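You operate a simulated robot arm through the tools that you are given. There is no shell and no other tool.

The job below is to be done with a simulated robot arm. You get a single attempt, and the scene is never put back.

## Task
File the rolled drawing for the job on the screen in its tube and mark the tube IN.
Fine: its tube bears the same job code; put the tube's lid back on.
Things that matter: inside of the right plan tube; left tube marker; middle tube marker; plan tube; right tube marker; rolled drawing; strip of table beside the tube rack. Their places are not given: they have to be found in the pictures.

Only the result counts: the job must be done as asked and must still hold three seconds after the hand-in. Knocking over, shifting, dropping, spilling or breaking anything else fails it. A push-on lid holds only when it is set on centred and level and pressed home; a screw cap is set on level and turned clockwise until tight.

## Robot
A 7-joint arm with a fingered hand, fixed in place. Base frame: the origin is on the floor under the middle of its stand, x ahead of it, y to its left, z up. Lengths are in m, angles in rad, forces in N, time in s.
With the tool pointing down near the work surface it reaches from about 0.34 to 0.76 m from the base axis. Its first joint turns from -2.897 to 2.897 rad. Payload 4 kg.
The TCP is the grasp point between the finger pads, 0.026 m short of the fingertips. In the tool frame z runs along the fingers and y along their closing line. The gripper opens to 0.132 m; its body begins 0.073 m behind the TCP. The gripper is a hand of 4 fingers: y runs from the thumb to the fingers, the wrist lies at [0, 0, -0.239] in the tool frame, and closing takes about 1.5 s.
Orientation is that of the tool frame in the base frame, as a unit quaternion [w, x, y, z]. With the fingers straight down and closing along the base's y, the tool's x points along the base's -x, its y along +y and its z along -z.

## Interface
- The arm moves only by the tool nudge_tool. Its argument "motion" is a list that holds one entry, the list of rows, each a list of 6 numbers: the turn, a rotation vector about the tool's x, y, z in rad, then the shift along the tool's x, y, z in m. In form: [[[wx, wy, wz, dx, dy, dz], ...]]. A call has 1 to 20 rows; each row is the pose to reach, as a shift and turn from the pose commanded when the call began, along the tool's axes at that moment. "gripper" is the closure, from 0 (fully open) to 1 (shut), set as the call begins (left out, the last holds). Each row takes 0.2 s and may step no farther than 0.05 m and 0.15 rad from the row before; otherwise, or with a gripper value out of range, the whole call is refused. Where a pose cannot be reached the arm comes as near as it can. A force on the tool above 40 N (or 10 N above the force at the start of the call, whichever is more), or a blocked arm, ends the call early, and 0.2 s more pass. The fingers move at their own pace (about 0.072 m/s each) and stop on an object; they squeeze with about 32 N. The grip force told is the motor's: it shows also when the fingers shut on nothing. Time passes only in rows, and 0.2 s behind the last, so rows that repeat a pose let the fingers close. It gives the time, the measured TCP pose, the force on the tool (base axes), the opening and the grip force at its end, in the units of the frame above (readings bear some noise), with the torque about the TCP (base axes, N m) and any sound that the robot's microphone picked up, and new pictures: "pictures" is both (left out), scene, wrist or none.
- Cameras (640 x 400 px; columns grow to the right, rows downward): "scene" is fixed at [0.2176, -0.5001, 1.6255]; the picture's right is [1.00, 0.04, 0.00], its down [0.02, -0.52, -0.86] and it looks along [-0.03, 0.86, -0.52] (base axes); focal length 355 px, centre (320, 200). "wrist" rides on the gripper at [0.068, 0.002, -0.097] in the tool frame; the picture's right is [-0.02, 1.00, 0.00], its down [-0.82, -0.02, -0.58] and it looks along [-0.58, -0.01, 0.82] (tool axes); focal length 270 px, centre (320, 200).
- raise_lower(by): slides the trunk up (or, below 0, down) by that many m; the arm rides with it, the base frame stays. It gives what a move gives, with no picture.
- finger_targets(finger1, finger2, finger3, thumb_bend): sets how far each is bent, from 0 (flat) to 1 (curled in); at 0.3 the hand is open as for a grip, at 0.7 the pads meet at the TCP. One left out holds its place. A second passes; each finger stops where it meets its share of the squeeze, and holds until it gets a number again. A gripper value or a shape takes the hand back. It gives what a move gives, with no picture; readings hold the bend of each and the force on the fingers (four entries, about 0 where the hand has none), thumb and palm.
- set_grasp(shape): the hand has 4 fingers and takes this shape, open, in about a second: jaw (thumb against the fingers, like two jaws); tri (thumb and two fingers); tip (a fingertip pinch); poke (one finger out to press); point (the index stretched); flat (the hand flat); cup (the hand cupped); fist (a fist). The gripper value then closes the fingers along that shape, each until it touches; the sizes above hold for jaw. It gives what a move gives, with no picture.
- measure_at(camera, pixels): for up to 12 pixels [column, row] of the newest picture of that camera ("zoom" is the newest enlarged one), the place [x, y, z] in the base frame of the surface seen there, good to about 0.002 m. The clock stands still meanwhile.
- close_up(camera, box): a new picture of the part [left, top, right, bottom] of that camera's present view, enlarged. The clock stands still meanwhile.
- finish_job(): hands the job in; it is judged then, once.

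Leave the gripper open and the arm clear of the work at the hand-in unless told otherwise.

The tools are called after "Emit:" as a command line: name --argument value ..., lists and objects as JSON in quotes. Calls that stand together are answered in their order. nudge_tool: Moves the arm, as the interface text tells. Its arguments: {"type":"object","properties":{"motion":{"type":"array","items":{"type":"array","items":{"type":"array","items":{"type":"number"}}}},"gripper":{"type":"number"},"pictures":{"type":"string","enum":["both","scene","wrist","none"]}},"required":["motion"]} The other tools are called the same way: raise_lower (by) moves the trunk up or down; set_grasp (shape) gives the hand a shape; finger_targets (finger1, finger2, finger3, thumb_bend) moves the fingers one by one; measure_at (camera, pixels) gives the place of the surface under pixels of a picture; close_up (camera, box) takes an enlarged picture of a part of a camera's view; finish_job () hands the job in.

At the start:

```text
time_s: 0.0
eef_pos: [0.2279, 0.3487, 1.2536]
tool_rot: [0.0, 0.001, 1.0, 0.0]
wrist_force: [-0.3, -0.2, 0.3]
torque: [-0.02, -0.02, -0.03]
finger_gap: 0.1318
gripper_force: 0.0
shape: jaw
bend: [0.3, 0.3, 0.3, 0.3]
finger forces: [0.0, 0.0, 0.0, 0.1, 0.1, 0.1]
trunk travel left (down, up): [-0.525, 0.065]
```

scene: 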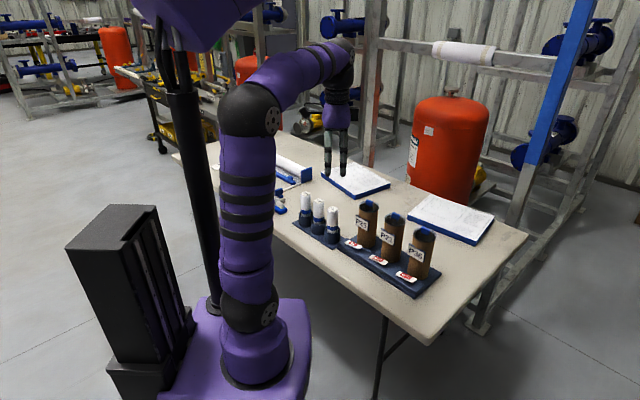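
wrist: 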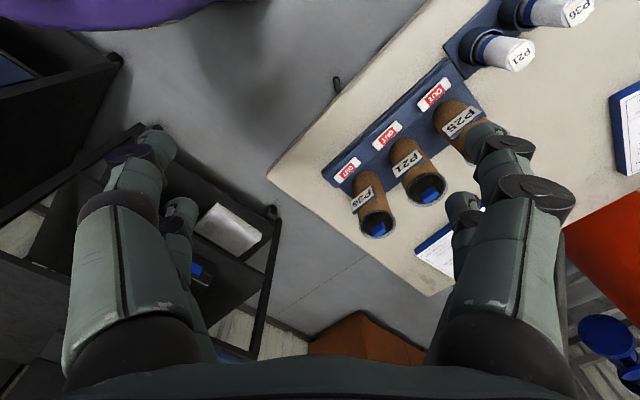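

I see three brown tubes with labels, three rolled drawings on a stand, and OUT markers. I'll take enlarged pictures of the scene to read labels and find the screen.

Emit:
close_up --camera "scene" --box '[320, 180, 480, 300]'

Emit:
close_up --camera "scene" --box '[240, 130, 400, 250]'

Emit:
close_up --camera "wrist" --box '[300, 0, 620, 250]'

```text
3.33 times, centred on (400, 240) of scene
```

zoom: 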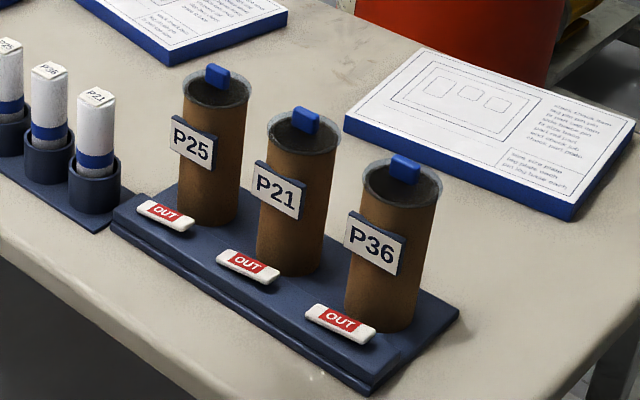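

```text
3.33 times, centred on (320, 190) of scene
```

zoom: 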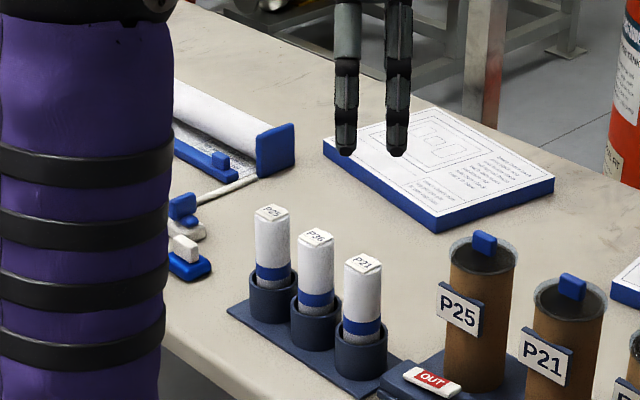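

```text
1.60 times, centred on (460, 125) of wrist
```

zoom: 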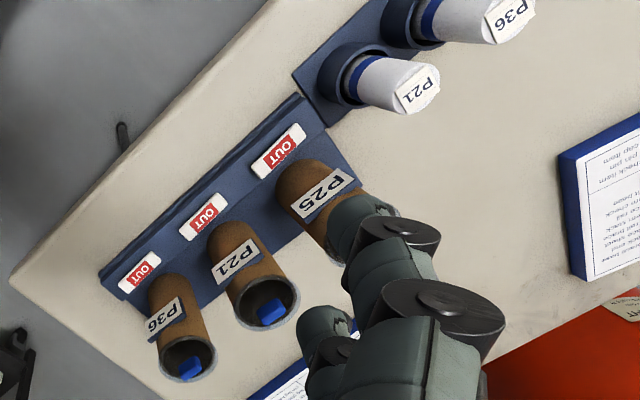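

The tubes (left to right) read P25, P21, P36; rolls P25, P36, P21. Now I'll measure the places of tubes, rolls and markers in the scene picture.

Emit:
measure_at --camera "scene" --pixels '[[374, 203], [396, 216], [426, 231], [362, 243], [381, 260], [405, 277], [307, 195], [319, 202], [332, 210], [440, 330], [300, 290], [420, 290]]'

Emit:
close_up --camera "scene" --box '[160, 120, 320, 240]'

Emit:
close_up --camera "scene" --box '[60, 180, 320, 380]'

```text
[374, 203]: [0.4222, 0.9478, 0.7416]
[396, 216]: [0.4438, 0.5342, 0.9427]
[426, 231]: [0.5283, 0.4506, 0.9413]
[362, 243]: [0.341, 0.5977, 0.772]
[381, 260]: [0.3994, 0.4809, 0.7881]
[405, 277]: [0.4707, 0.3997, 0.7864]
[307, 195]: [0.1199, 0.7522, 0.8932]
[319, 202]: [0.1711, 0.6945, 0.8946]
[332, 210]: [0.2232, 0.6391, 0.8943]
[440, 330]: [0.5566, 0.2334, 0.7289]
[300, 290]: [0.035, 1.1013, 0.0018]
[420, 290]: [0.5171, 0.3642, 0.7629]
```

```text
3.33 times, centred on (240, 180) of scene
```

zoom: 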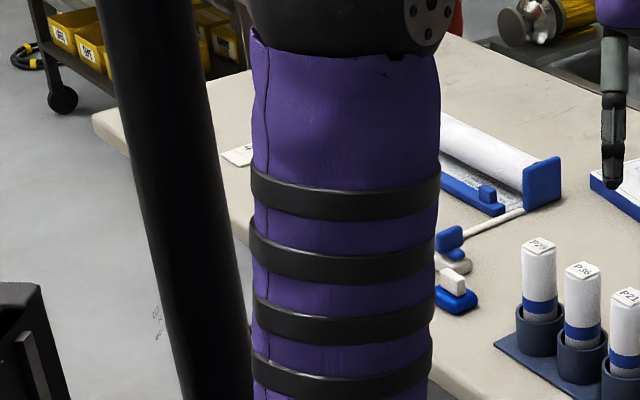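

```text
2.00 times, centred on (190, 280) of scene
```

zoom: 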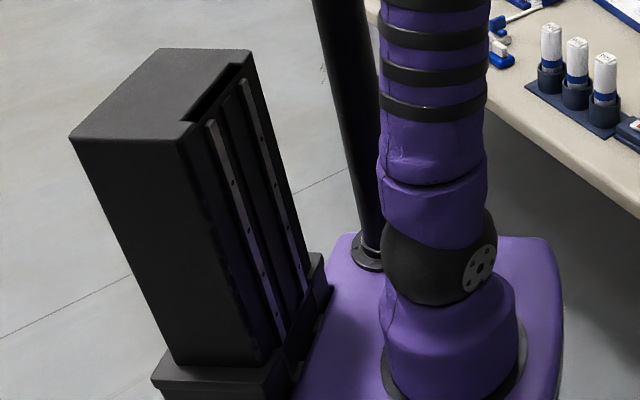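

The screen is not visible yet; something pale peeks out left of the arm near scene (220,158). I'll measure items near the arm's left end of the table.

Emit:
measure_at --camera "scene" --pixels '[[219, 166], [297, 176], [273, 210], [270, 195], [285, 165], [195, 160], [340, 180], [355, 180], [450, 215], [300, 222]]'

Emit:
close_up --camera "wrist" --box '[300, 60, 500, 260]'

```text
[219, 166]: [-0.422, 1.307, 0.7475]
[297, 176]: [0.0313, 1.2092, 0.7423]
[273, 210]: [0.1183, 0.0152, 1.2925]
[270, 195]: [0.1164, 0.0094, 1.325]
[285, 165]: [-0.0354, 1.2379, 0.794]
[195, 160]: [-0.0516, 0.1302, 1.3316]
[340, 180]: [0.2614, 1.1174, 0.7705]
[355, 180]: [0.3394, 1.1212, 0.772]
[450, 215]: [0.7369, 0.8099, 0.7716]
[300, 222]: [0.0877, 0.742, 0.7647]
```

```text
2.00 times, centred on (400, 160) of wrist
```

zoom: 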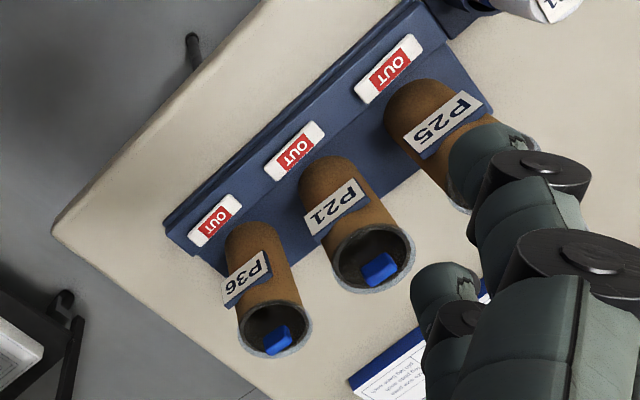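

The screen is likely hidden from the scene camera behind the arm (table continues to about x −0.4, y 1.3). I'll turn the tool in place counter-clockwise (seen from above) in small steps so the wrist camera looks to the left side of the table.

Emit:
nudge_tool --motion '[[[0, 0, -0.14, 0, 0, 0], [0, 0, -0.28, 0, 0, 0], [0, 0, -0.42, 0, 0, 0], [0, 0, -0.56, 0, 0, 0], [0, 0, -0.7, 0, 0, 0], [0, 0, -0.84, 0, 0, 0], [0, 0, -0.98, 0, 0, 0], [0, 0, -1.12, 0, 0, 0], [0, 0, -1.26, 0, 0, 0], [0, 0, -1.4, 0, 0, 0]]]'

```text
time_s: 2.2
eef_pos: [0.2296, 0.3469, 1.2514]
tool_rot: [0.0, -0.646, 0.763, 0.0]
wrist_force: [-0.3, -0.3, 0.6]
torque: [-0.01, 0.05, 0.02]
finger_gap: 0.1319
gripper_force: 0.0
shape: jaw
bend: [0.3, 0.3, 0.3, 0.3]
finger forces: [0.0, 0.0, 0.1, 0.0, 0.1, 0.0]
trunk travel left (down, up): [-0.525, 0.065]
```

scene: 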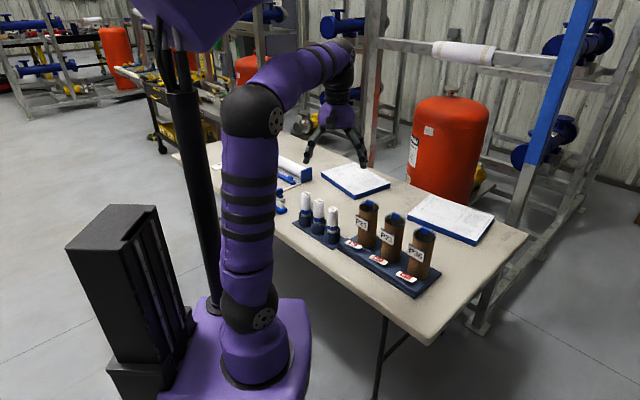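
wrist: 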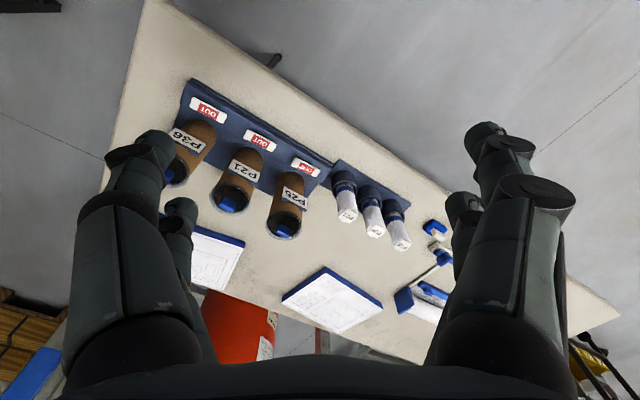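

The camera now sees the rack and the plotter at right. I'll keep turning to see the left end of the table.

Emit:
nudge_tool --motion '[[[0, 0, -0.14, 0, 0, 0], [0, 0, -0.28, 0, 0, 0], [0, 0, -0.42, 0, 0, 0], [0, 0, -0.56, 0, 0, 0], [0, 0, -0.7, 0, 0, 0]]]'

```text
time_s: 3.4
eef_pos: [0.2286, 0.3483, 1.2525]
tool_rot: [0.001, 0.868, -0.496, 0.0]
wrist_force: [0.6, 1.0, -0.5]
torque: [0.02, -0.02, 0.03]
finger_gap: 0.1322
gripper_force: 0.0
shape: jaw
bend: [0.3, 0.3, 0.3, 0.3]
finger forces: [0.1, 0.1, 0.0, 0.1, 0.1, 0.0]
trunk travel left (down, up): [-0.525, 0.065]
```

scene: 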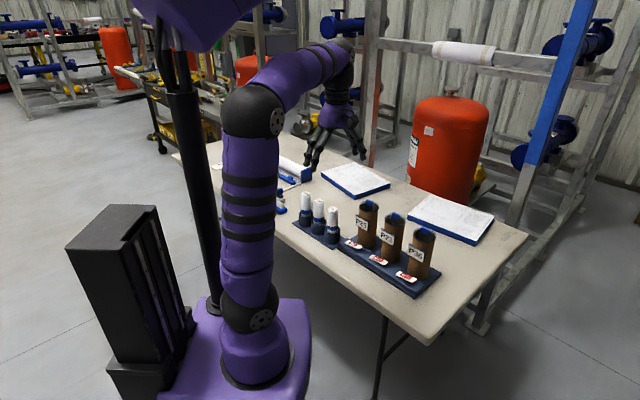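
wrist: 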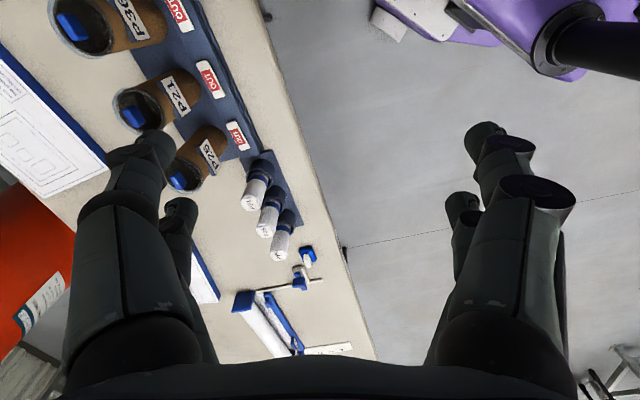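

I can see the plotter and small items at wrist (230-350, 240-355). I'll enlarge that.

Emit:
close_up --camera "wrist" --box '[220, 230, 380, 360]'

Emit:
close_up --camera "wrist" --box '[40, 0, 320, 260]'

```text
3.08 times, centred on (300, 295) of wrist
```

zoom: 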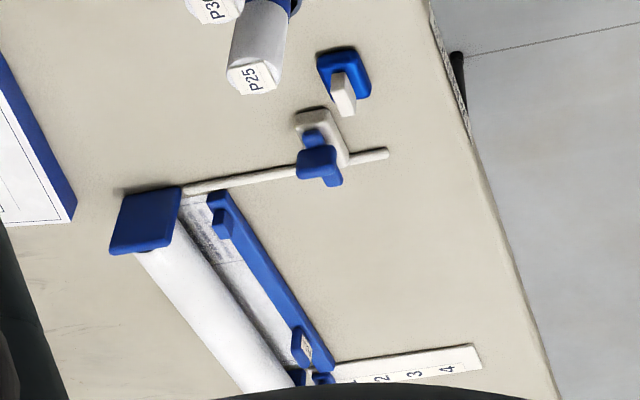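

```text
1.54 times, centred on (180, 130) of wrist
```

zoom: 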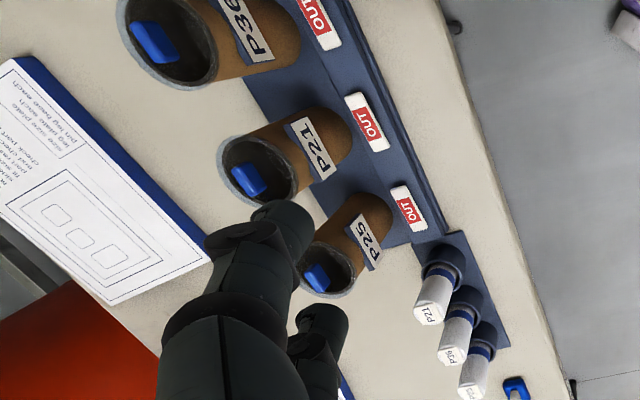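

There is a ruler and a plotting device, but no screen yet. The two blue-framed panels on the table could be screens; I'll enlarge each in the scene view.

Emit:
close_up --camera "scene" --box '[400, 185, 500, 250]'

Emit:
close_up --camera "scene" --box '[310, 155, 400, 205]'

Emit:
close_up --camera "scene" --box '[0, 0, 320, 200]'

Emit:
close_up --camera "scene" --box '[320, 0, 640, 200]'

```text
6.15 times, centred on (450, 218) of scene
```

zoom: 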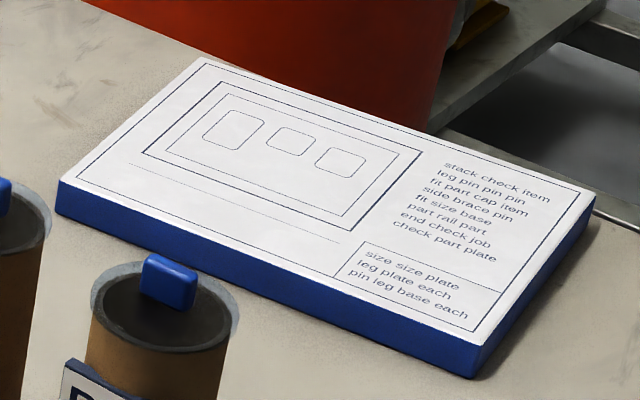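

```text
7.11 times, centred on (355, 180) of scene
```

zoom: 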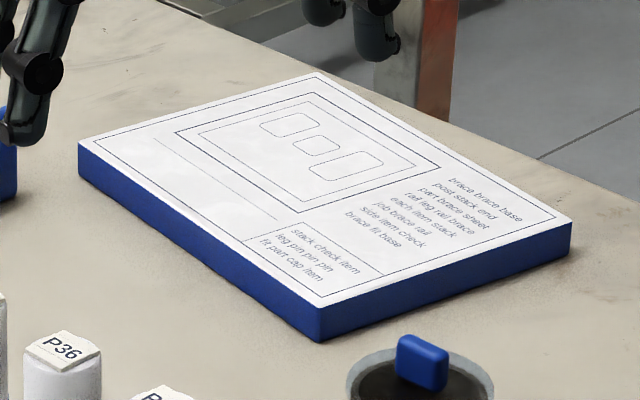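

```text
2.00 times, centred on (160, 100) of scene
```

zoom: 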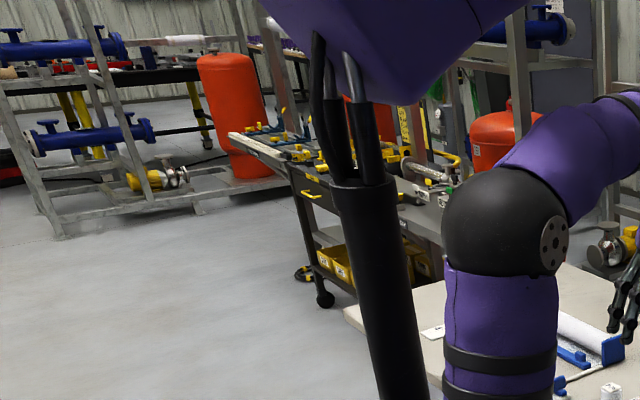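

```text
2.00 times, centred on (480, 100) of scene
```

zoom: 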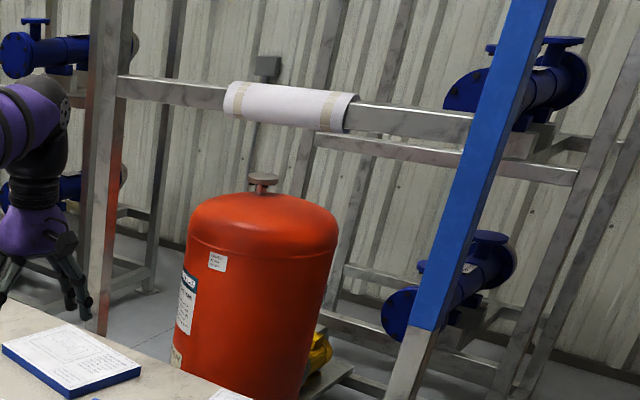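

No screen on the table so far. I'll tilt the hand so the wrist camera looks more horizontally in the present direction (left-rear), then sweep around.

Emit:
nudge_tool --motion '[[[0, -0.14, 0, 0, 0, 0], [0, -0.28, 0, 0, 0, 0], [0, -0.42, 0, 0, 0, 0], [0, -0.56, 0, 0, 0, 0], [0, -0.7, 0, 0, 0, 0]]]' --pictures "wrist"

```text
time_s: 4.6
eef_pos: [0.226, 0.3479, 1.2559]
tool_rot: [-0.16, 0.826, -0.471, -0.265]
wrist_force: [0.9, 0.0, 0.1]
torque: [-0.04, -0.01, 0.02]
finger_gap: 0.132
gripper_force: 0.2
shape: jaw
bend: [0.3, 0.3, 0.3, 0.3]
finger forces: [0.0, 0.1, 0.1, 0.0, 0.0, 0.0]
out of reach, approached as far as the arm can: row 5
trunk travel left (down, up): [-0.525, 0.065]
```

wrist: 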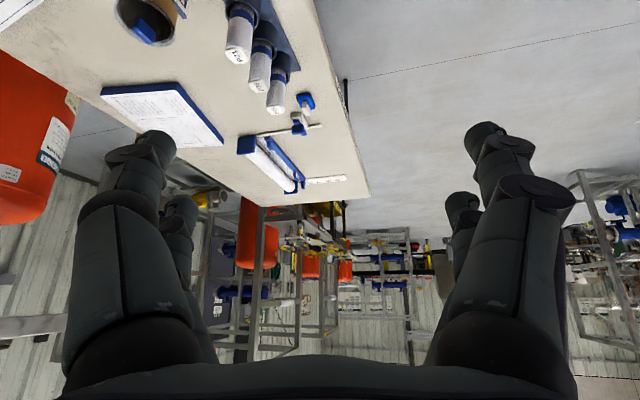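

No screen on the left part of the table. I'll undo the tilt then sweep the other way.

Emit:
nudge_tool --motion '[[[0, 0.14, 0, 0, 0, 0], [0, 0.28, 0, 0, 0, 0], [0, 0.42, 0, 0, 0, 0], [0, 0.56, 0, 0, 0, 0], [0, 0.7, 0, 0, 0, 0]]]' --pictures "none"

Emit:
nudge_tool --motion '[[[0, 0, 0.14, 0, 0, 0], [0, 0, 0.28, 0, 0, 0], [0, 0, 0.42, 0, 0, 0], [0, 0, 0.56, 0, 0, 0], [0, 0, 0.7, 0, 0, 0], [0, 0, 0.84, 0, 0, 0], [0, 0, 0.98, 0, 0, 0], [0, 0, 1.12, 0, 0, 0], [0, 0, 1.26, 0, 0, 0], [0, 0, 1.4, 0, 0, 0], [0, 0, 1.54, 0, 0, 0], [0, 0, 1.68, 0, 0, 0], [0, 0, 1.82, 0, 0, 0], [0, 0, 1.96, 0, 0, 0], [0, 0, 2.1, 0, 0, 0], [0, 0, 2.24, 0, 0, 0], [0, 0, 2.38, 0, 0, 0], [0, 0, 2.52, 0, 0, 0], [0, 0, 2.66, 0, 0, 0], [0, 0, 2.8, 0, 0, 0]]]' --pictures "wrist"

```text
time_s: 5.8
eef_pos: [0.2251, 0.3473, 1.2556]
tool_rot: [0.013, 0.867, -0.497, 0.036]
wrist_force: [0.0, -0.4, 0.8]
torque: [-0.02, 0.04, 0.02]
finger_gap: 0.1318
gripper_force: 0.3
shape: jaw
bend: [0.3, 0.3, 0.3, 0.3]
finger forces: [0.1, 0.0, 0.1, 0.0, 0.0, 0.1]
trunk travel left (down, up): [-0.525, 0.065]
```

```text
time_s: 10.0
eef_pos: [0.2258, 0.3475, 1.2559]
tool_rot: [0.033, 0.344, 0.938, -0.018]
wrist_force: [-0.4, 0.0, -0.3]
torque: [0.0, -0.02, 0.0]
finger_gap: 0.1318
gripper_force: 0.0
shape: jaw
bend: [0.3, 0.3, 0.3, 0.3]
finger forces: [0.0, 0.0, 0.0, 0.1, 0.0, 0.1]
trunk travel left (down, up): [-0.525, 0.065]
```

wrist: 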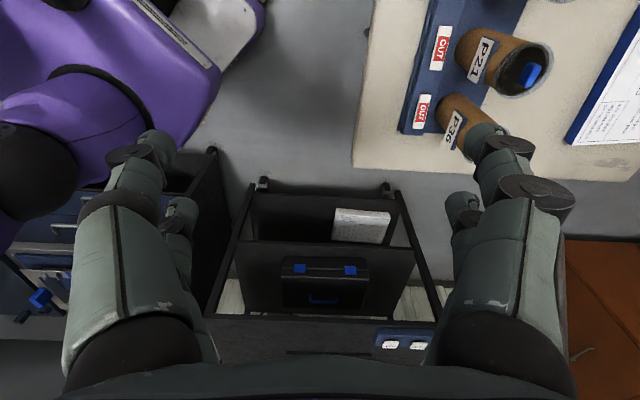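

I see a dark cart with shelves to the right of the table. I'll tilt to look more horizontally this way.

Emit:
nudge_tool --motion '[[[0, -0.14, 0, 0, 0, 0], [0, -0.28, 0, 0, 0, 0], [0, -0.42, 0, 0, 0, 0], [0, -0.56, 0, 0, 0, 0]]]' --pictures "wrist"

```text
time_s: 11.0
eef_pos: [0.2266, 0.3466, 1.2562]
tool_rot: [0.292, 0.324, 0.893, -0.112]
wrist_force: [-0.1, -1.0, -0.1]
torque: [0.01, -0.02, 0.02]
finger_gap: 0.1318
gripper_force: 0.0
shape: jaw
bend: [0.3, 0.3, 0.3, 0.3]
finger forces: [0.0, 0.0, 0.0, 0.0, 0.0, 0.1]
trunk travel left (down, up): [-0.525, 0.065]
```

wrist: 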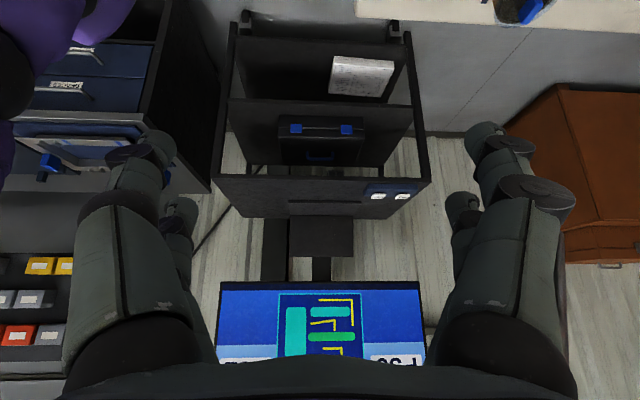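

The screen is at wrist (320,320), a blue monitor with a code partly hidden (text near (398,360)). I'll tilt a bit more to see the code.

Emit:
nudge_tool --motion '[[[0, -0.14, 0, 0, 0, 0], [0, -0.28, 0, 0, 0, 0], [0, -0.4, 0, 0, 0, 0]]]' --pictures "wrist"

Emit:
close_up --camera "wrist" --box '[200, 200, 440, 370]'

```text
time_s: 11.8
eef_pos: [0.2258, 0.3471, 1.2545]
tool_rot: [0.462, 0.296, 0.817, -0.175]
wrist_force: [-0.1, -0.4, 1.1]
torque: [0.02, 0.01, -0.01]
finger_gap: 0.132
gripper_force: 0.1
shape: jaw
bend: [0.3, 0.3, 0.3, 0.3]
finger forces: [0.1, 0.0, 0.0, 0.0, 0.0, 0.0]
trunk travel left (down, up): [-0.525, 0.065]
```

wrist: 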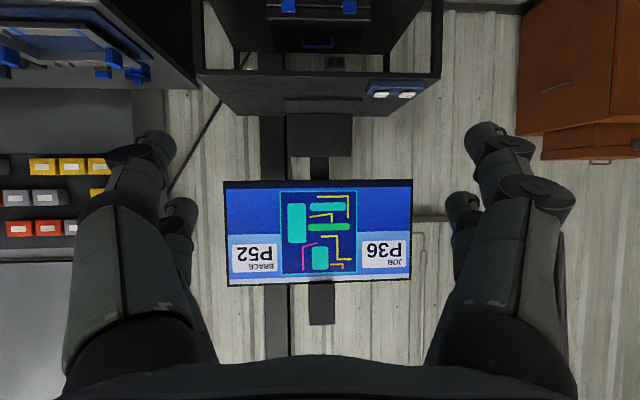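

```text
2.35 times, centred on (320, 285) of wrist
```

zoom: 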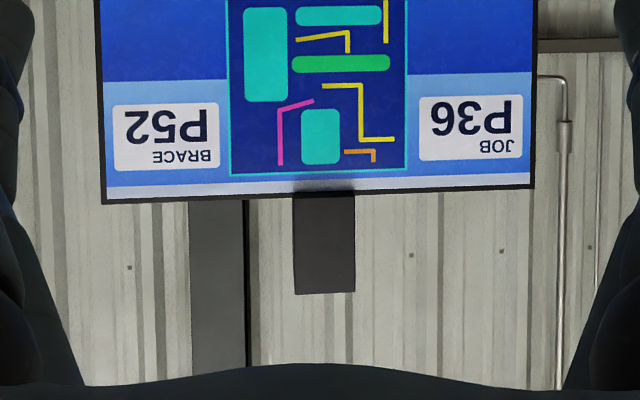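

The screen (upside down in the picture) says JOB P36 (BRACE P52 is a distractor). So roll P36 (middle roll) goes to the P36 tube (the right one). I'll bring the hand back to straight down, with the camera looking along the rack (azimuth about −48°).

Emit:
nudge_tool --motion '[[[0.0074, 0.138, 0.0165, 0, 0, 0], [0.0148, 0.2755, 0.033, 0, 0, 0], [0.0222, 0.413, 0.0496, 0, 0, 0], [0.0296, 0.551, 0.066, 0, 0, 0], [0.037, 0.689, 0.0827, 0, 0, 0], [0.0444, 0.8264, 0.0992, 0, 0, 0], [0.0555, 0.96, 0.115, 0, 0, 0], [0.0555, 1.033, 0.124, 0, 0, 0]]]' --pictures "wrist"

```text
time_s: 13.6
eef_pos: [0.2265, 0.3471, 1.2561]
tool_rot: [0.0, 0.403, 0.915, 0.001]
wrist_force: [0.6, 0.6, 0.0]
torque: [0.06, 0.02, 0.0]
finger_gap: 0.1319
gripper_force: 0.0
shape: jaw
bend: [0.3, 0.3, 0.3, 0.3]
finger forces: [0.0, 0.1, 0.0, 0.1, 0.1, 0.1]
trunk travel left (down, up): [-0.525, 0.065]
```

wrist: 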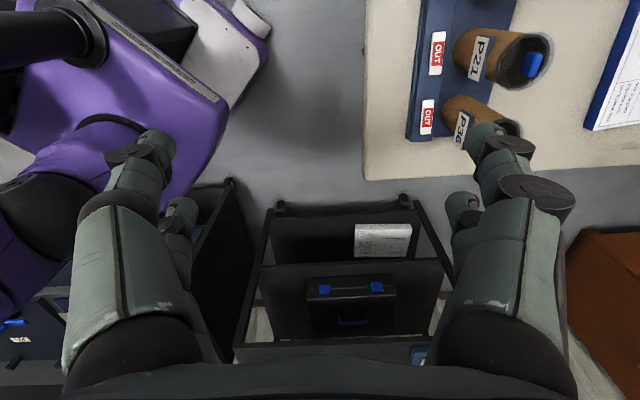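

Now I move across so the camera looks straight down the row of tubes from the P25 end.

Emit:
nudge_tool --motion '[[[0, 0, 0, 0.009, 0.042, 0.008], [0, 0, 0, 0.018, 0.083, 0.016], [0, 0, 0, 0.027, 0.125, 0.024], [0, 0, 0, 0.036, 0.167, 0.032], [0, 0, 0, 0.045, 0.208, 0.04], [0, 0, 0, 0.053, 0.25, 0.048], [0, 0, 0, 0.0624, 0.2918, 0.056]]]'

```text
time_s: 15.2
eef_pos: [0.3661, 0.5332, 1.1789]
tool_rot: [0.0, 0.403, 0.915, 0.001]
wrist_force: [-0.3, -0.2, 0.2]
torque: [0.05, -0.07, -0.03]
finger_gap: 0.1321
gripper_force: 0.1
shape: jaw
bend: [0.3, 0.3, 0.3, 0.3]
finger forces: [0.0, 0.1, 0.0, 0.1, 0.0, 0.0]
out of reach, approached as far as the arm can: row 6, 7
trunk travel left (down, up): [-0.525, 0.065]
```

scene: 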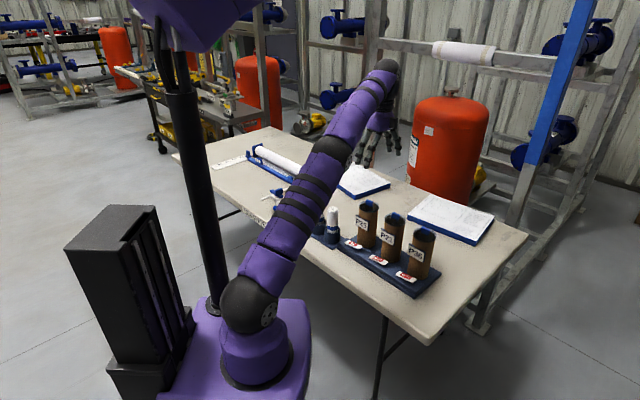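
wrist: 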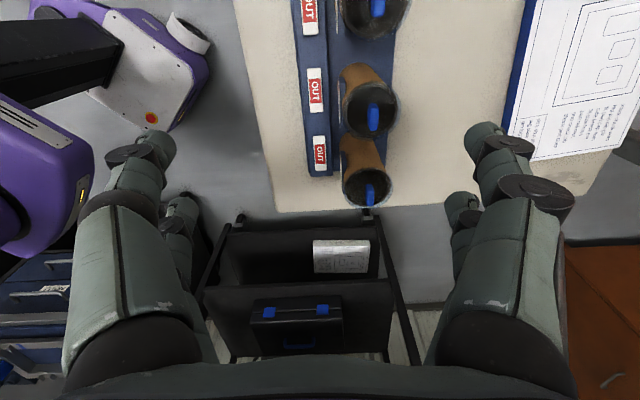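

I'm now looking along the rack. I'll enlarge the tubes, lids and markers.

Emit:
close_up --camera "wrist" --box '[280, 0, 440, 110]'

Emit:
close_up --camera "wrist" --box '[280, 110, 440, 215]'

Emit:
measure_at --camera "wrist" --pixels '[[370, 192], [374, 115], [350, 192], [367, 207], [385, 195], [367, 170], [320, 153], [315, 90], [330, 130], [290, 190], [340, 110], [325, 175]]'

```text
3.64 times, centred on (360, 55) of wrist
```

zoom: 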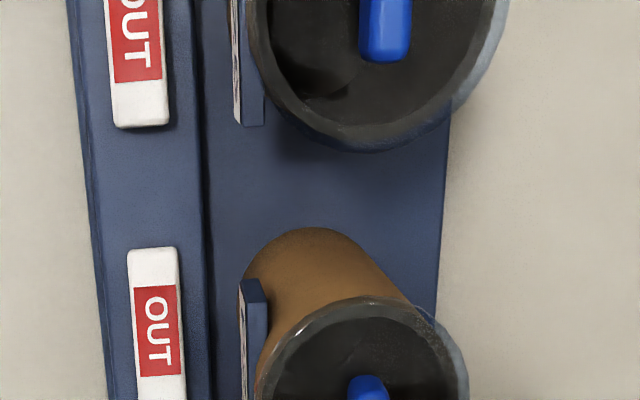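

```text
3.81 times, centred on (360, 162) of wrist
```

zoom: 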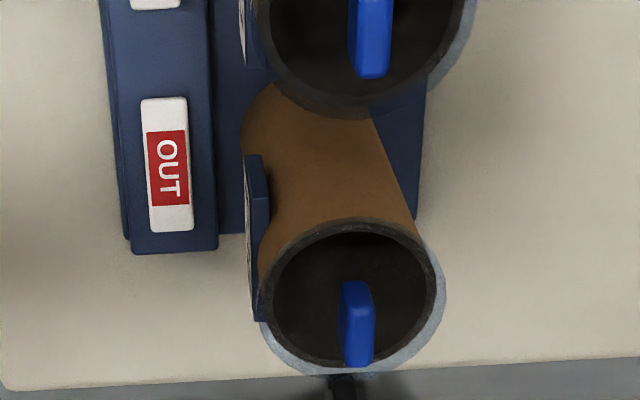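

```text
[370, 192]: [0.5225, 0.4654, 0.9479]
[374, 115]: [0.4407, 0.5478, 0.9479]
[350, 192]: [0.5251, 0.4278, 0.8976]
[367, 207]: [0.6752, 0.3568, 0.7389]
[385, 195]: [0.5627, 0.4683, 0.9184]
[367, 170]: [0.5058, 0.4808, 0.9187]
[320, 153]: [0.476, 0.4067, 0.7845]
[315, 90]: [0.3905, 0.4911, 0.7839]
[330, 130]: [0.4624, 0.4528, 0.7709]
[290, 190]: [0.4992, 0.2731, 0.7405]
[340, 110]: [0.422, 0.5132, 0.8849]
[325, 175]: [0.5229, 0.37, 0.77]
```

I'll enlarge further on the P36 marker and the P36 lid from here.

Emit:
close_up --camera "wrist" --box '[290, 130, 350, 176]'

Emit:
close_up --camera "wrist" --box '[335, 160, 400, 212]'

Emit:
close_up --camera "scene" --box '[390, 215, 450, 290]'

Emit:
close_up --camera "scene" --box '[390, 262, 425, 288]'

```text
8.70 times, centred on (320, 153) of wrist
```

zoom: 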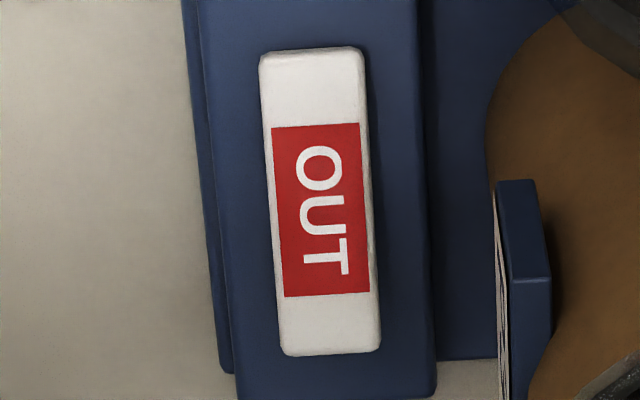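

```text
7.69 times, centred on (368, 186) of wrist
```

zoom: 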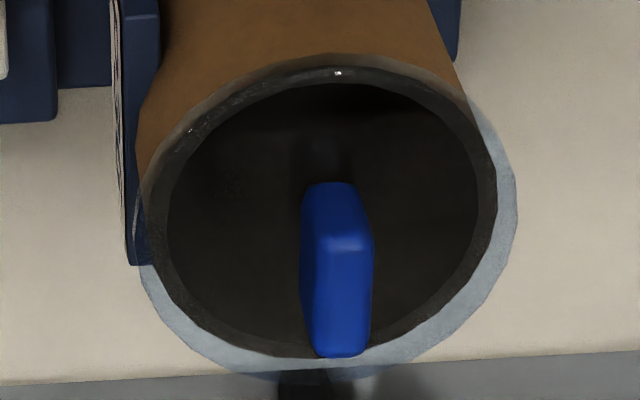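

```text
5.33 times, centred on (420, 252) of scene
```

zoom: 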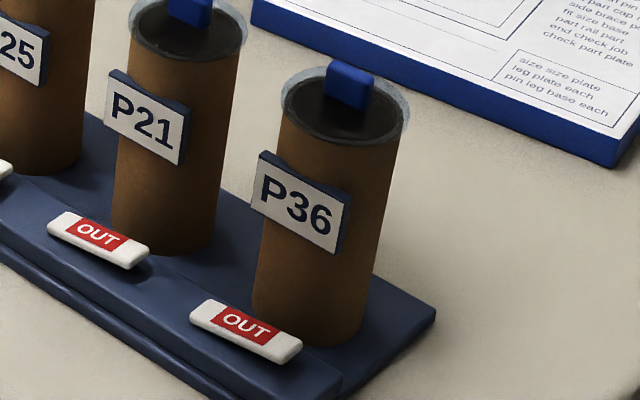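

```text
15.38 times, centred on (408, 275) of scene
```

zoom: 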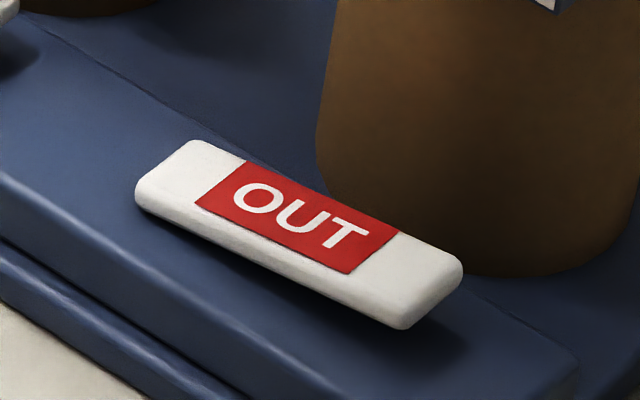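

The marker looks like a white bar with OUT on top, possibly pivoted over the rack strip. I'll measure its ends and the strip for tilt and height using the zoom picture.

Emit:
measure_at --camera "zoom" --pixels '[[180, 165], [165, 205], [225, 180], [320, 235], [430, 280], [400, 315], [300, 255], [350, 220], [480, 330], [120, 130], [390, 350], [520, 330]]'

```text
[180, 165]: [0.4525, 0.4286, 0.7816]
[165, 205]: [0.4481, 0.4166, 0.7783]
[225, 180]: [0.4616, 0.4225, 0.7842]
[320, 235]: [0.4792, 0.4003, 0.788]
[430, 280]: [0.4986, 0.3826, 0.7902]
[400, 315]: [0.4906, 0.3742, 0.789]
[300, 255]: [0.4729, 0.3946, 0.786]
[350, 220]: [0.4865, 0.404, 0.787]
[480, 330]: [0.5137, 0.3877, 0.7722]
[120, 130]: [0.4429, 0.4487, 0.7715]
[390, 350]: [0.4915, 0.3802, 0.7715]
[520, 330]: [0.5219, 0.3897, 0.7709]
```

The marker is a rocker: its left end top sits at z≈0.780, right end at z≈0.790. I'll check the middle marker for the same tilt, and measure the P36 lid via a close-up.

Emit:
measure_at --camera "scene" --pixels '[[371, 255], [385, 263], [378, 259], [347, 240], [360, 247]]'

Emit:
close_up --camera "wrist" --box '[335, 160, 400, 212]'

Emit:
measure_at --camera "zoom" --pixels '[[335, 205], [335, 240], [335, 300], [335, 340], [230, 250], [440, 250], [330, 110], [400, 330], [145, 260], [507, 220], [330, 80], [250, 350]]'

```text
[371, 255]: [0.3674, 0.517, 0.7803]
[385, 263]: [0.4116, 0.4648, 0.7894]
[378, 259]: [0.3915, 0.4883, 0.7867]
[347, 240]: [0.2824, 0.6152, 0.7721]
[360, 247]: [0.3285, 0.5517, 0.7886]
```

```text
7.69 times, centred on (368, 186) of wrist
```

zoom: 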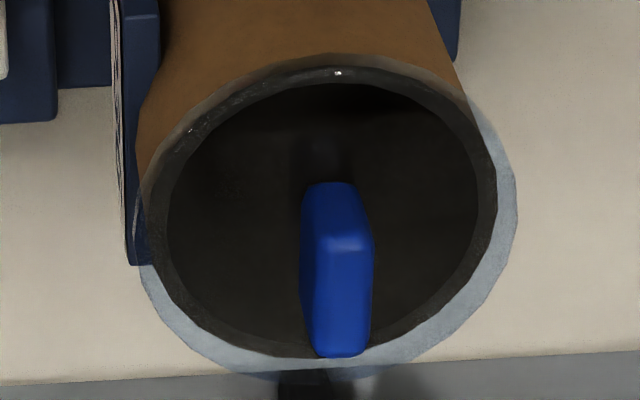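

```text
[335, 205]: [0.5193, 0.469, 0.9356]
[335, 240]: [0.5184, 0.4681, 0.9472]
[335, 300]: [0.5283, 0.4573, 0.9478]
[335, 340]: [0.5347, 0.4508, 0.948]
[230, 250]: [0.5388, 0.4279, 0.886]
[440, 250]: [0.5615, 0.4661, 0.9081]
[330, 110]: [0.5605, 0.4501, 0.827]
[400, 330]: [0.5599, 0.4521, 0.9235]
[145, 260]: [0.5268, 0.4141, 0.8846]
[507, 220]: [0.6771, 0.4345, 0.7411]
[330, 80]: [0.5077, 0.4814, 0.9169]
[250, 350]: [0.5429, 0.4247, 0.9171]
```

All markers share the same rocker tilt (all OUT). The P36 lid is a clear disc with a blue tab (top z≈0.948, centre ≈(0.527,0.459)), tab thin across the row. I'll measure free table space around the rack to set the lid down.

Emit:
measure_at --camera "wrist" --pixels '[[272, 205], [280, 210], [300, 200], [330, 200], [310, 177], [332, 177], [300, 165], [270, 150], [262, 150], [305, 140], [258, 100], [300, 100]]'

Emit:
measure_at --camera "scene" --pixels '[[437, 275], [425, 292], [415, 297], [400, 290], [430, 343], [445, 338], [525, 237], [480, 290], [450, 280], [420, 310], [380, 282], [350, 262]]'

```text
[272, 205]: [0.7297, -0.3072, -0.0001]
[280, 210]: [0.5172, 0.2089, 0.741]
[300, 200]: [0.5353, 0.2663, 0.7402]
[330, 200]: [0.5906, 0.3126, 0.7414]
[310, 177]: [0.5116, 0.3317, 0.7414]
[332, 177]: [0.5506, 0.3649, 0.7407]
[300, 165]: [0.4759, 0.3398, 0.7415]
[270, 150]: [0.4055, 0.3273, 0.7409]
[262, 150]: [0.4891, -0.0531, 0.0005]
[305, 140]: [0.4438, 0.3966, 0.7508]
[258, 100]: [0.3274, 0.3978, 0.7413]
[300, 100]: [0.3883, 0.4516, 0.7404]
```

```text
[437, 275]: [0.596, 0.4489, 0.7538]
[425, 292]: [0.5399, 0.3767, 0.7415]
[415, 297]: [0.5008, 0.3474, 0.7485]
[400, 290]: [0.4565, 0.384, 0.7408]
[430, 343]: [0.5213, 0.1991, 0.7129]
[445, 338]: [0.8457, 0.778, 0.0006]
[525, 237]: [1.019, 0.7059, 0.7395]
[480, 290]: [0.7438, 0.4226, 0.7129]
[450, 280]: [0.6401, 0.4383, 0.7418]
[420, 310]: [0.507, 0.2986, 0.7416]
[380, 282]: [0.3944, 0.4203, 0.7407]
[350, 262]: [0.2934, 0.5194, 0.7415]
```

Free end-strip beyond P36: rack ends ≈0.11 m before the table end, so the lid can lie around (0.535, 0.303). First I raise the trunk 0.06 m to gain reach at height.

Emit:
raise_lower --by 0.06

```text
time_s: 16.2
eef_pos: [0.3665, 0.5339, 1.2376]
tool_rot: [0.0, 0.403, 0.915, 0.0]
wrist_force: [0.7, 0.0, 0.5]
torque: [0.0, -0.01, -0.02]
finger_gap: 0.132
gripper_force: 0.1
shape: jaw
bend: [0.3, 0.3, 0.3, 0.3]
finger forces: [0.0, 0.0, 0.1, 0.0, 0.1, 0.0]
trunk travel left (down, up): [-0.585, 0.005]
```

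Now move to above the P36 lid at about TCP z=1.05, same orientation.

Emit:
nudge_tool --motion '[[[0, 0, 0, -0.0272, 0.0113, 0.0313], [0, 0, 0, -0.0545, 0.0227, 0.0625], [0, 0, 0, -0.0818, 0.034, 0.0938], [0, 0, 0, -0.109, 0.0453, 0.125], [0, 0, 0, -0.1363, 0.0567, 0.1563], [0, 0, 0, -0.1635, 0.068, 0.1876]]]'

```text
time_s: 17.6
eef_pos: [0.5282, 0.4597, 1.0478]
tool_rot: [0.001, 0.403, 0.915, -0.001]
wrist_force: [-0.1, 0.0, 0.0]
torque: [0.03, -0.01, 0.0]
finger_gap: 0.1319
gripper_force: 0.0
shape: jaw
bend: [0.3, 0.3, 0.3, 0.3]
finger forces: [0.0, 0.1, 0.1, 0.0, 0.1, 0.1]
trunk travel left (down, up): [-0.585, 0.005]
```

scene: 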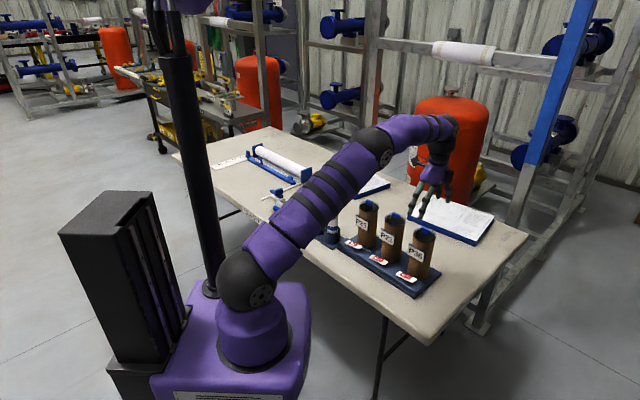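
wrist: 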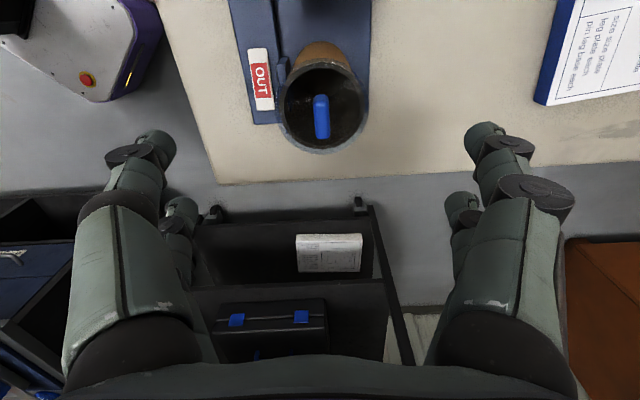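

The tab shows at wrist (321,118), which is right on the tool axis. I'll enlarge and measure it.

Emit:
close_up --camera "wrist" --box '[270, 70, 370, 160]'

Emit:
measure_at --camera "wrist" --pixels '[[321, 100], [321, 118], [321, 134], [316, 118], [326, 118], [321, 108], [321, 128], [300, 118], [345, 118], [262, 85], [262, 55], [262, 104]]'

```text
4.44 times, centred on (320, 115) of wrist
```

zoom: 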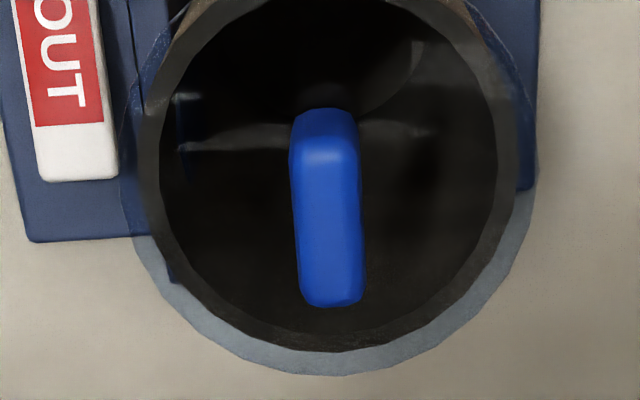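

```text
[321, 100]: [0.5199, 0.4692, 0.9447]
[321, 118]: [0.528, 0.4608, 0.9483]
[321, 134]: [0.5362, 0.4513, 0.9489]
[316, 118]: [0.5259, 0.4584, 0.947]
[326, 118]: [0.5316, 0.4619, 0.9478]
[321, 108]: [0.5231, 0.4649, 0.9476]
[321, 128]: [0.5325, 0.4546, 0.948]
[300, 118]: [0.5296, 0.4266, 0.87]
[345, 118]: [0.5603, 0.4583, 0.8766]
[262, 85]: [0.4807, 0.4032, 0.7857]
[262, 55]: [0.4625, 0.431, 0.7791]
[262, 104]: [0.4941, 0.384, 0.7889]
```

I'll measure the fingertips to know how low they hang.

Emit:
measure_at --camera "wrist" --pixels '[[155, 140], [170, 150], [480, 130], [492, 130], [180, 205], [462, 200], [450, 205], [130, 155], [515, 145], [120, 230], [520, 230]]'

Emit:
close_up --camera "scene" --box '[380, 110, 500, 240]'

```text
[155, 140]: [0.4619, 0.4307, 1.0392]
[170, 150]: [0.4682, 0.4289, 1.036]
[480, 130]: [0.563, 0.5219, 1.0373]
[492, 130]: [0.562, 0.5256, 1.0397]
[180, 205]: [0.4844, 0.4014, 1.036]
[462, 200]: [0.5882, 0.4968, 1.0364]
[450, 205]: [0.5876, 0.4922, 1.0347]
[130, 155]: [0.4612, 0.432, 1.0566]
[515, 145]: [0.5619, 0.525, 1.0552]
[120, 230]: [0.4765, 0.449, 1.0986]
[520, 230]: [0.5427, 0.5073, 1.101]
```

```text
3.08 times, centred on (440, 175) of scene
```

zoom: 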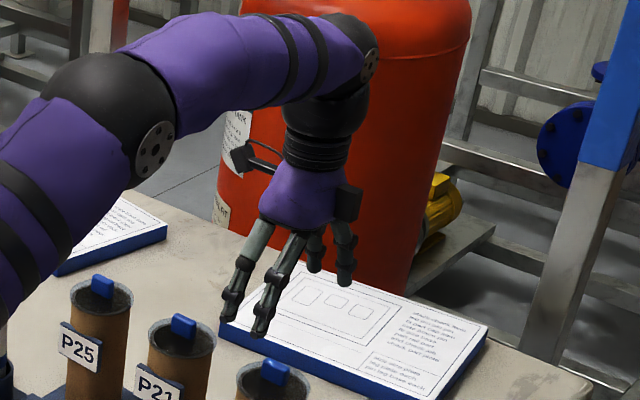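

Open fingertips hang about 0.015 below TCP, as two pairs ±0.018 along the row. The tab is only about 0.03 long, so I'll check what the "tip" and "tri" shapes look like for pinching.

Emit:
set_grasp --shape "tip"

Emit:
nudge_tool --motion '[[[0, 0, 0, 0, 0, 0]]]'

Emit:
close_up --camera "scene" --box '[400, 140, 480, 230]'

```text
time_s: 18.5
eef_pos: [0.5272, 0.4604, 1.0497]
tool_rot: [0.0, 0.404, 0.915, 0.0]
wrist_force: [0.3, 0.0, -0.1]
torque: [-0.01, -0.01, 0.03]
finger_gap: 0.1319
gripper_force: 0.0
shape: tip
bend: [0.3, 0.3, 0.3, 0.3]
finger forces: [0.0, 0.1, 0.0, 0.0, 0.0, 0.0]
trunk travel left (down, up): [-0.585, 0.005]
```

```text
time_s: 18.9
eef_pos: [0.5278, 0.4593, 1.049]
tool_rot: [0.001, 0.403, 0.915, 0.0]
wrist_force: [-0.4, 0.2, 0.7]
torque: [0.05, -0.01, 0.06]
finger_gap: 0.1319
gripper_force: 0.1
shape: tip
bend: [0.3, 0.3, 0.3, 0.3]
finger forces: [0.0, 0.0, 0.0, 0.0, 0.0, 0.0]
trunk travel left (down, up): [-0.585, 0.005]
```

scene: 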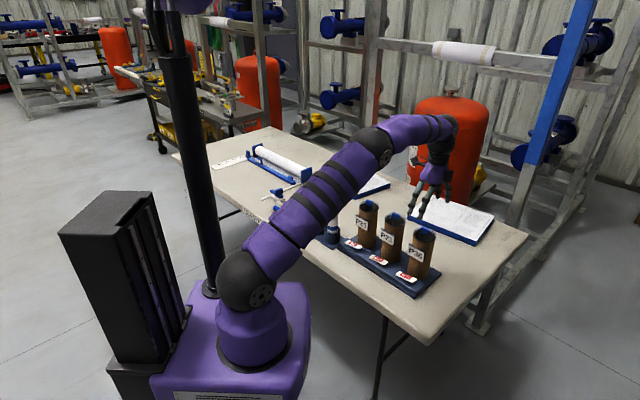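
wrist: 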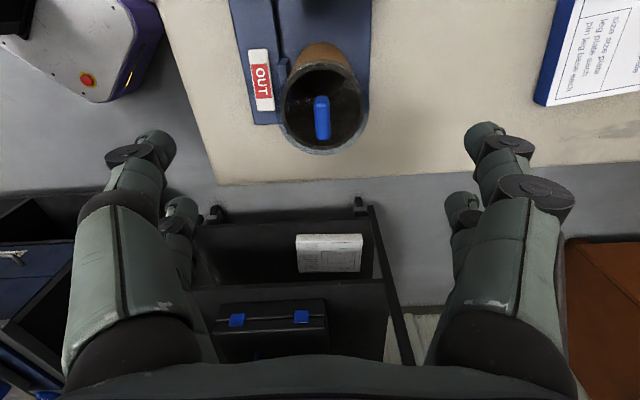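

```text
4.44 times, centred on (440, 185) of scene
```

zoom: 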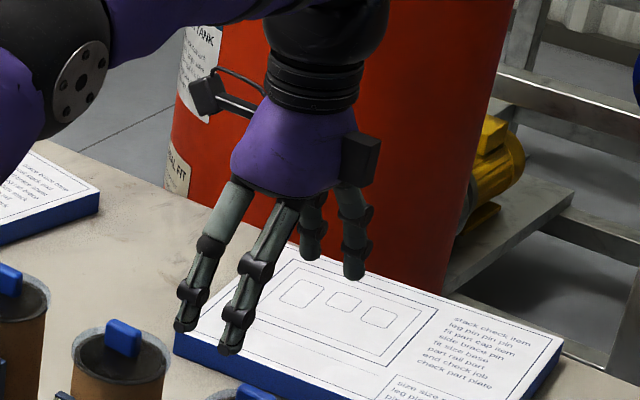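

"tip" looks the same when open. I'll close it in the air (TCP 0.1 m above the tab, tips clear) to see how fingers meet.

Emit:
nudge_tool --motion '[[[0, 0, 0, 0, 0, 0], [0, 0, 0, 0, 0, 0], [0, 0, 0, 0, 0, 0], [0, 0, 0, 0, 0, 0], [0, 0, 0, 0, 0, 0], [0, 0, 0, 0, 0, 0], [0, 0, 0, 0, 0, 0], [0, 0, 0, 0, 0, 0]]]' --gripper 1.0 --pictures "wrist"

Emit:
close_up --camera "scene" --box '[400, 140, 480, 230]'

```text
time_s: 20.7
eef_pos: [0.5284, 0.4596, 1.0487]
tool_rot: [0.001, 0.403, 0.915, 0.0]
wrist_force: [0.0, 0.6, -0.2]
torque: [0.0, 0.01, 0.01]
finger_gap: 0.0
gripper_force: 32.2
shape: tip
bend: [0.62, 0.63, 0.63, 0.7]
finger forces: [0.0, 0.1, 0.1, 0.0, 0.0, 0.0]
trunk travel left (down, up): [-0.585, 0.005]
```

wrist: 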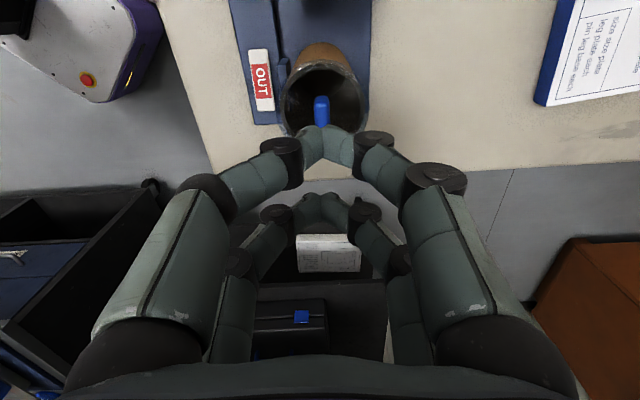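

```text
4.44 times, centred on (440, 185) of scene
```

zoom: 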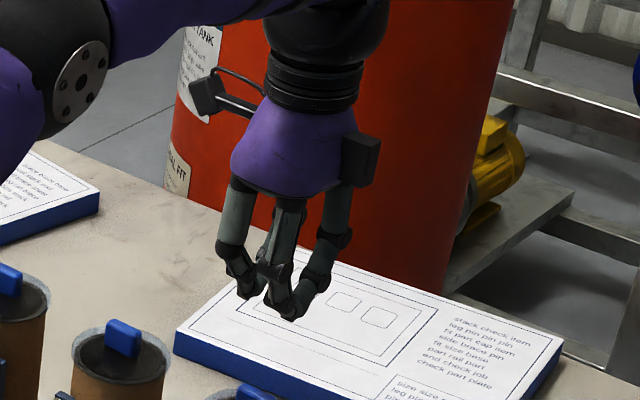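

In "tip", two opposing finger pairs meet tip to tip. I'll measure where they meet.

Emit:
measure_at --camera "wrist" --pixels '[[313, 135], [336, 135], [325, 150], [313, 150], [310, 205], [338, 205], [325, 198], [325, 135], [290, 155], [360, 155]]'

```text
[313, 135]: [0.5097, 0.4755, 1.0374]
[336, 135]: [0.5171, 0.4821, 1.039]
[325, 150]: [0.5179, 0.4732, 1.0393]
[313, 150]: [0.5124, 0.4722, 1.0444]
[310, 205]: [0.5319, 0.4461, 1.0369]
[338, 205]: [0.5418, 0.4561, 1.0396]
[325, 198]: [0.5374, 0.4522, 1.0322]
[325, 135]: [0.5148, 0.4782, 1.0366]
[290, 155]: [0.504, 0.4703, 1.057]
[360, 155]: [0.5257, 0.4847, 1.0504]
```

Tips meet ±0.016 along the row at z≈TCP−0.014. I'll compare with the "jaw" shape closed.

Emit:
set_grasp --shape "jaw"

Emit:
nudge_tool --motion '[[[0, 0, 0, 0, 0, 0], [0, 0, 0, 0, 0, 0], [0, 0, 0, 0, 0, 0], [0, 0, 0, 0, 0, 0], [0, 0, 0, 0, 0, 0], [0, 0, 0, 0, 0, 0], [0, 0, 0, 0, 0, 0], [0, 0, 0, 0, 0, 0]]]' --gripper 1.0 --pictures "wrist"

Emit:
close_up --camera "scene" --box '[400, 140, 480, 230]'

```text
time_s: 21.6
eef_pos: [0.5273, 0.4592, 1.0477]
tool_rot: [0.0, 0.404, 0.915, -0.001]
wrist_force: [0.7, 0.3, -0.5]
torque: [0.0, -0.01, 0.02]
finger_gap: 0.132
gripper_force: 0.0
shape: jaw
bend: [0.3, 0.3, 0.3, 0.3]
finger forces: [0.1, 0.0, 0.0, 0.1, 0.1, 0.0]
trunk travel left (down, up): [-0.585, 0.005]
```

```text
time_s: 23.4
eef_pos: [0.5284, 0.46, 1.0499]
tool_rot: [0.0, 0.403, 0.915, 0.0]
wrist_force: [0.9, 0.1, -0.3]
torque: [-0.01, -0.01, 0.02]
finger_gap: 0.0
gripper_force: 32.0
shape: jaw
bend: [0.62, 0.63, 0.63, 0.7]
finger forces: [0.0, 0.0, 0.1, 0.0, 0.1, 0.0]
trunk travel left (down, up): [-0.585, 0.005]
```

wrist: 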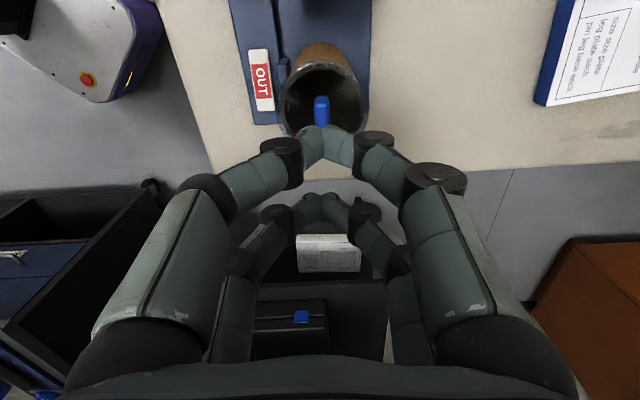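

```text
4.44 times, centred on (440, 185) of scene
```

zoom: 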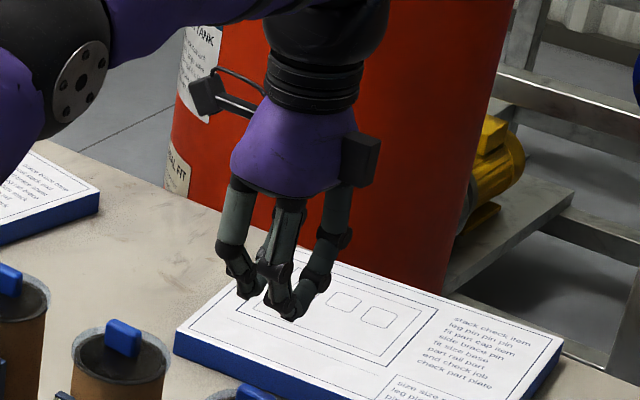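

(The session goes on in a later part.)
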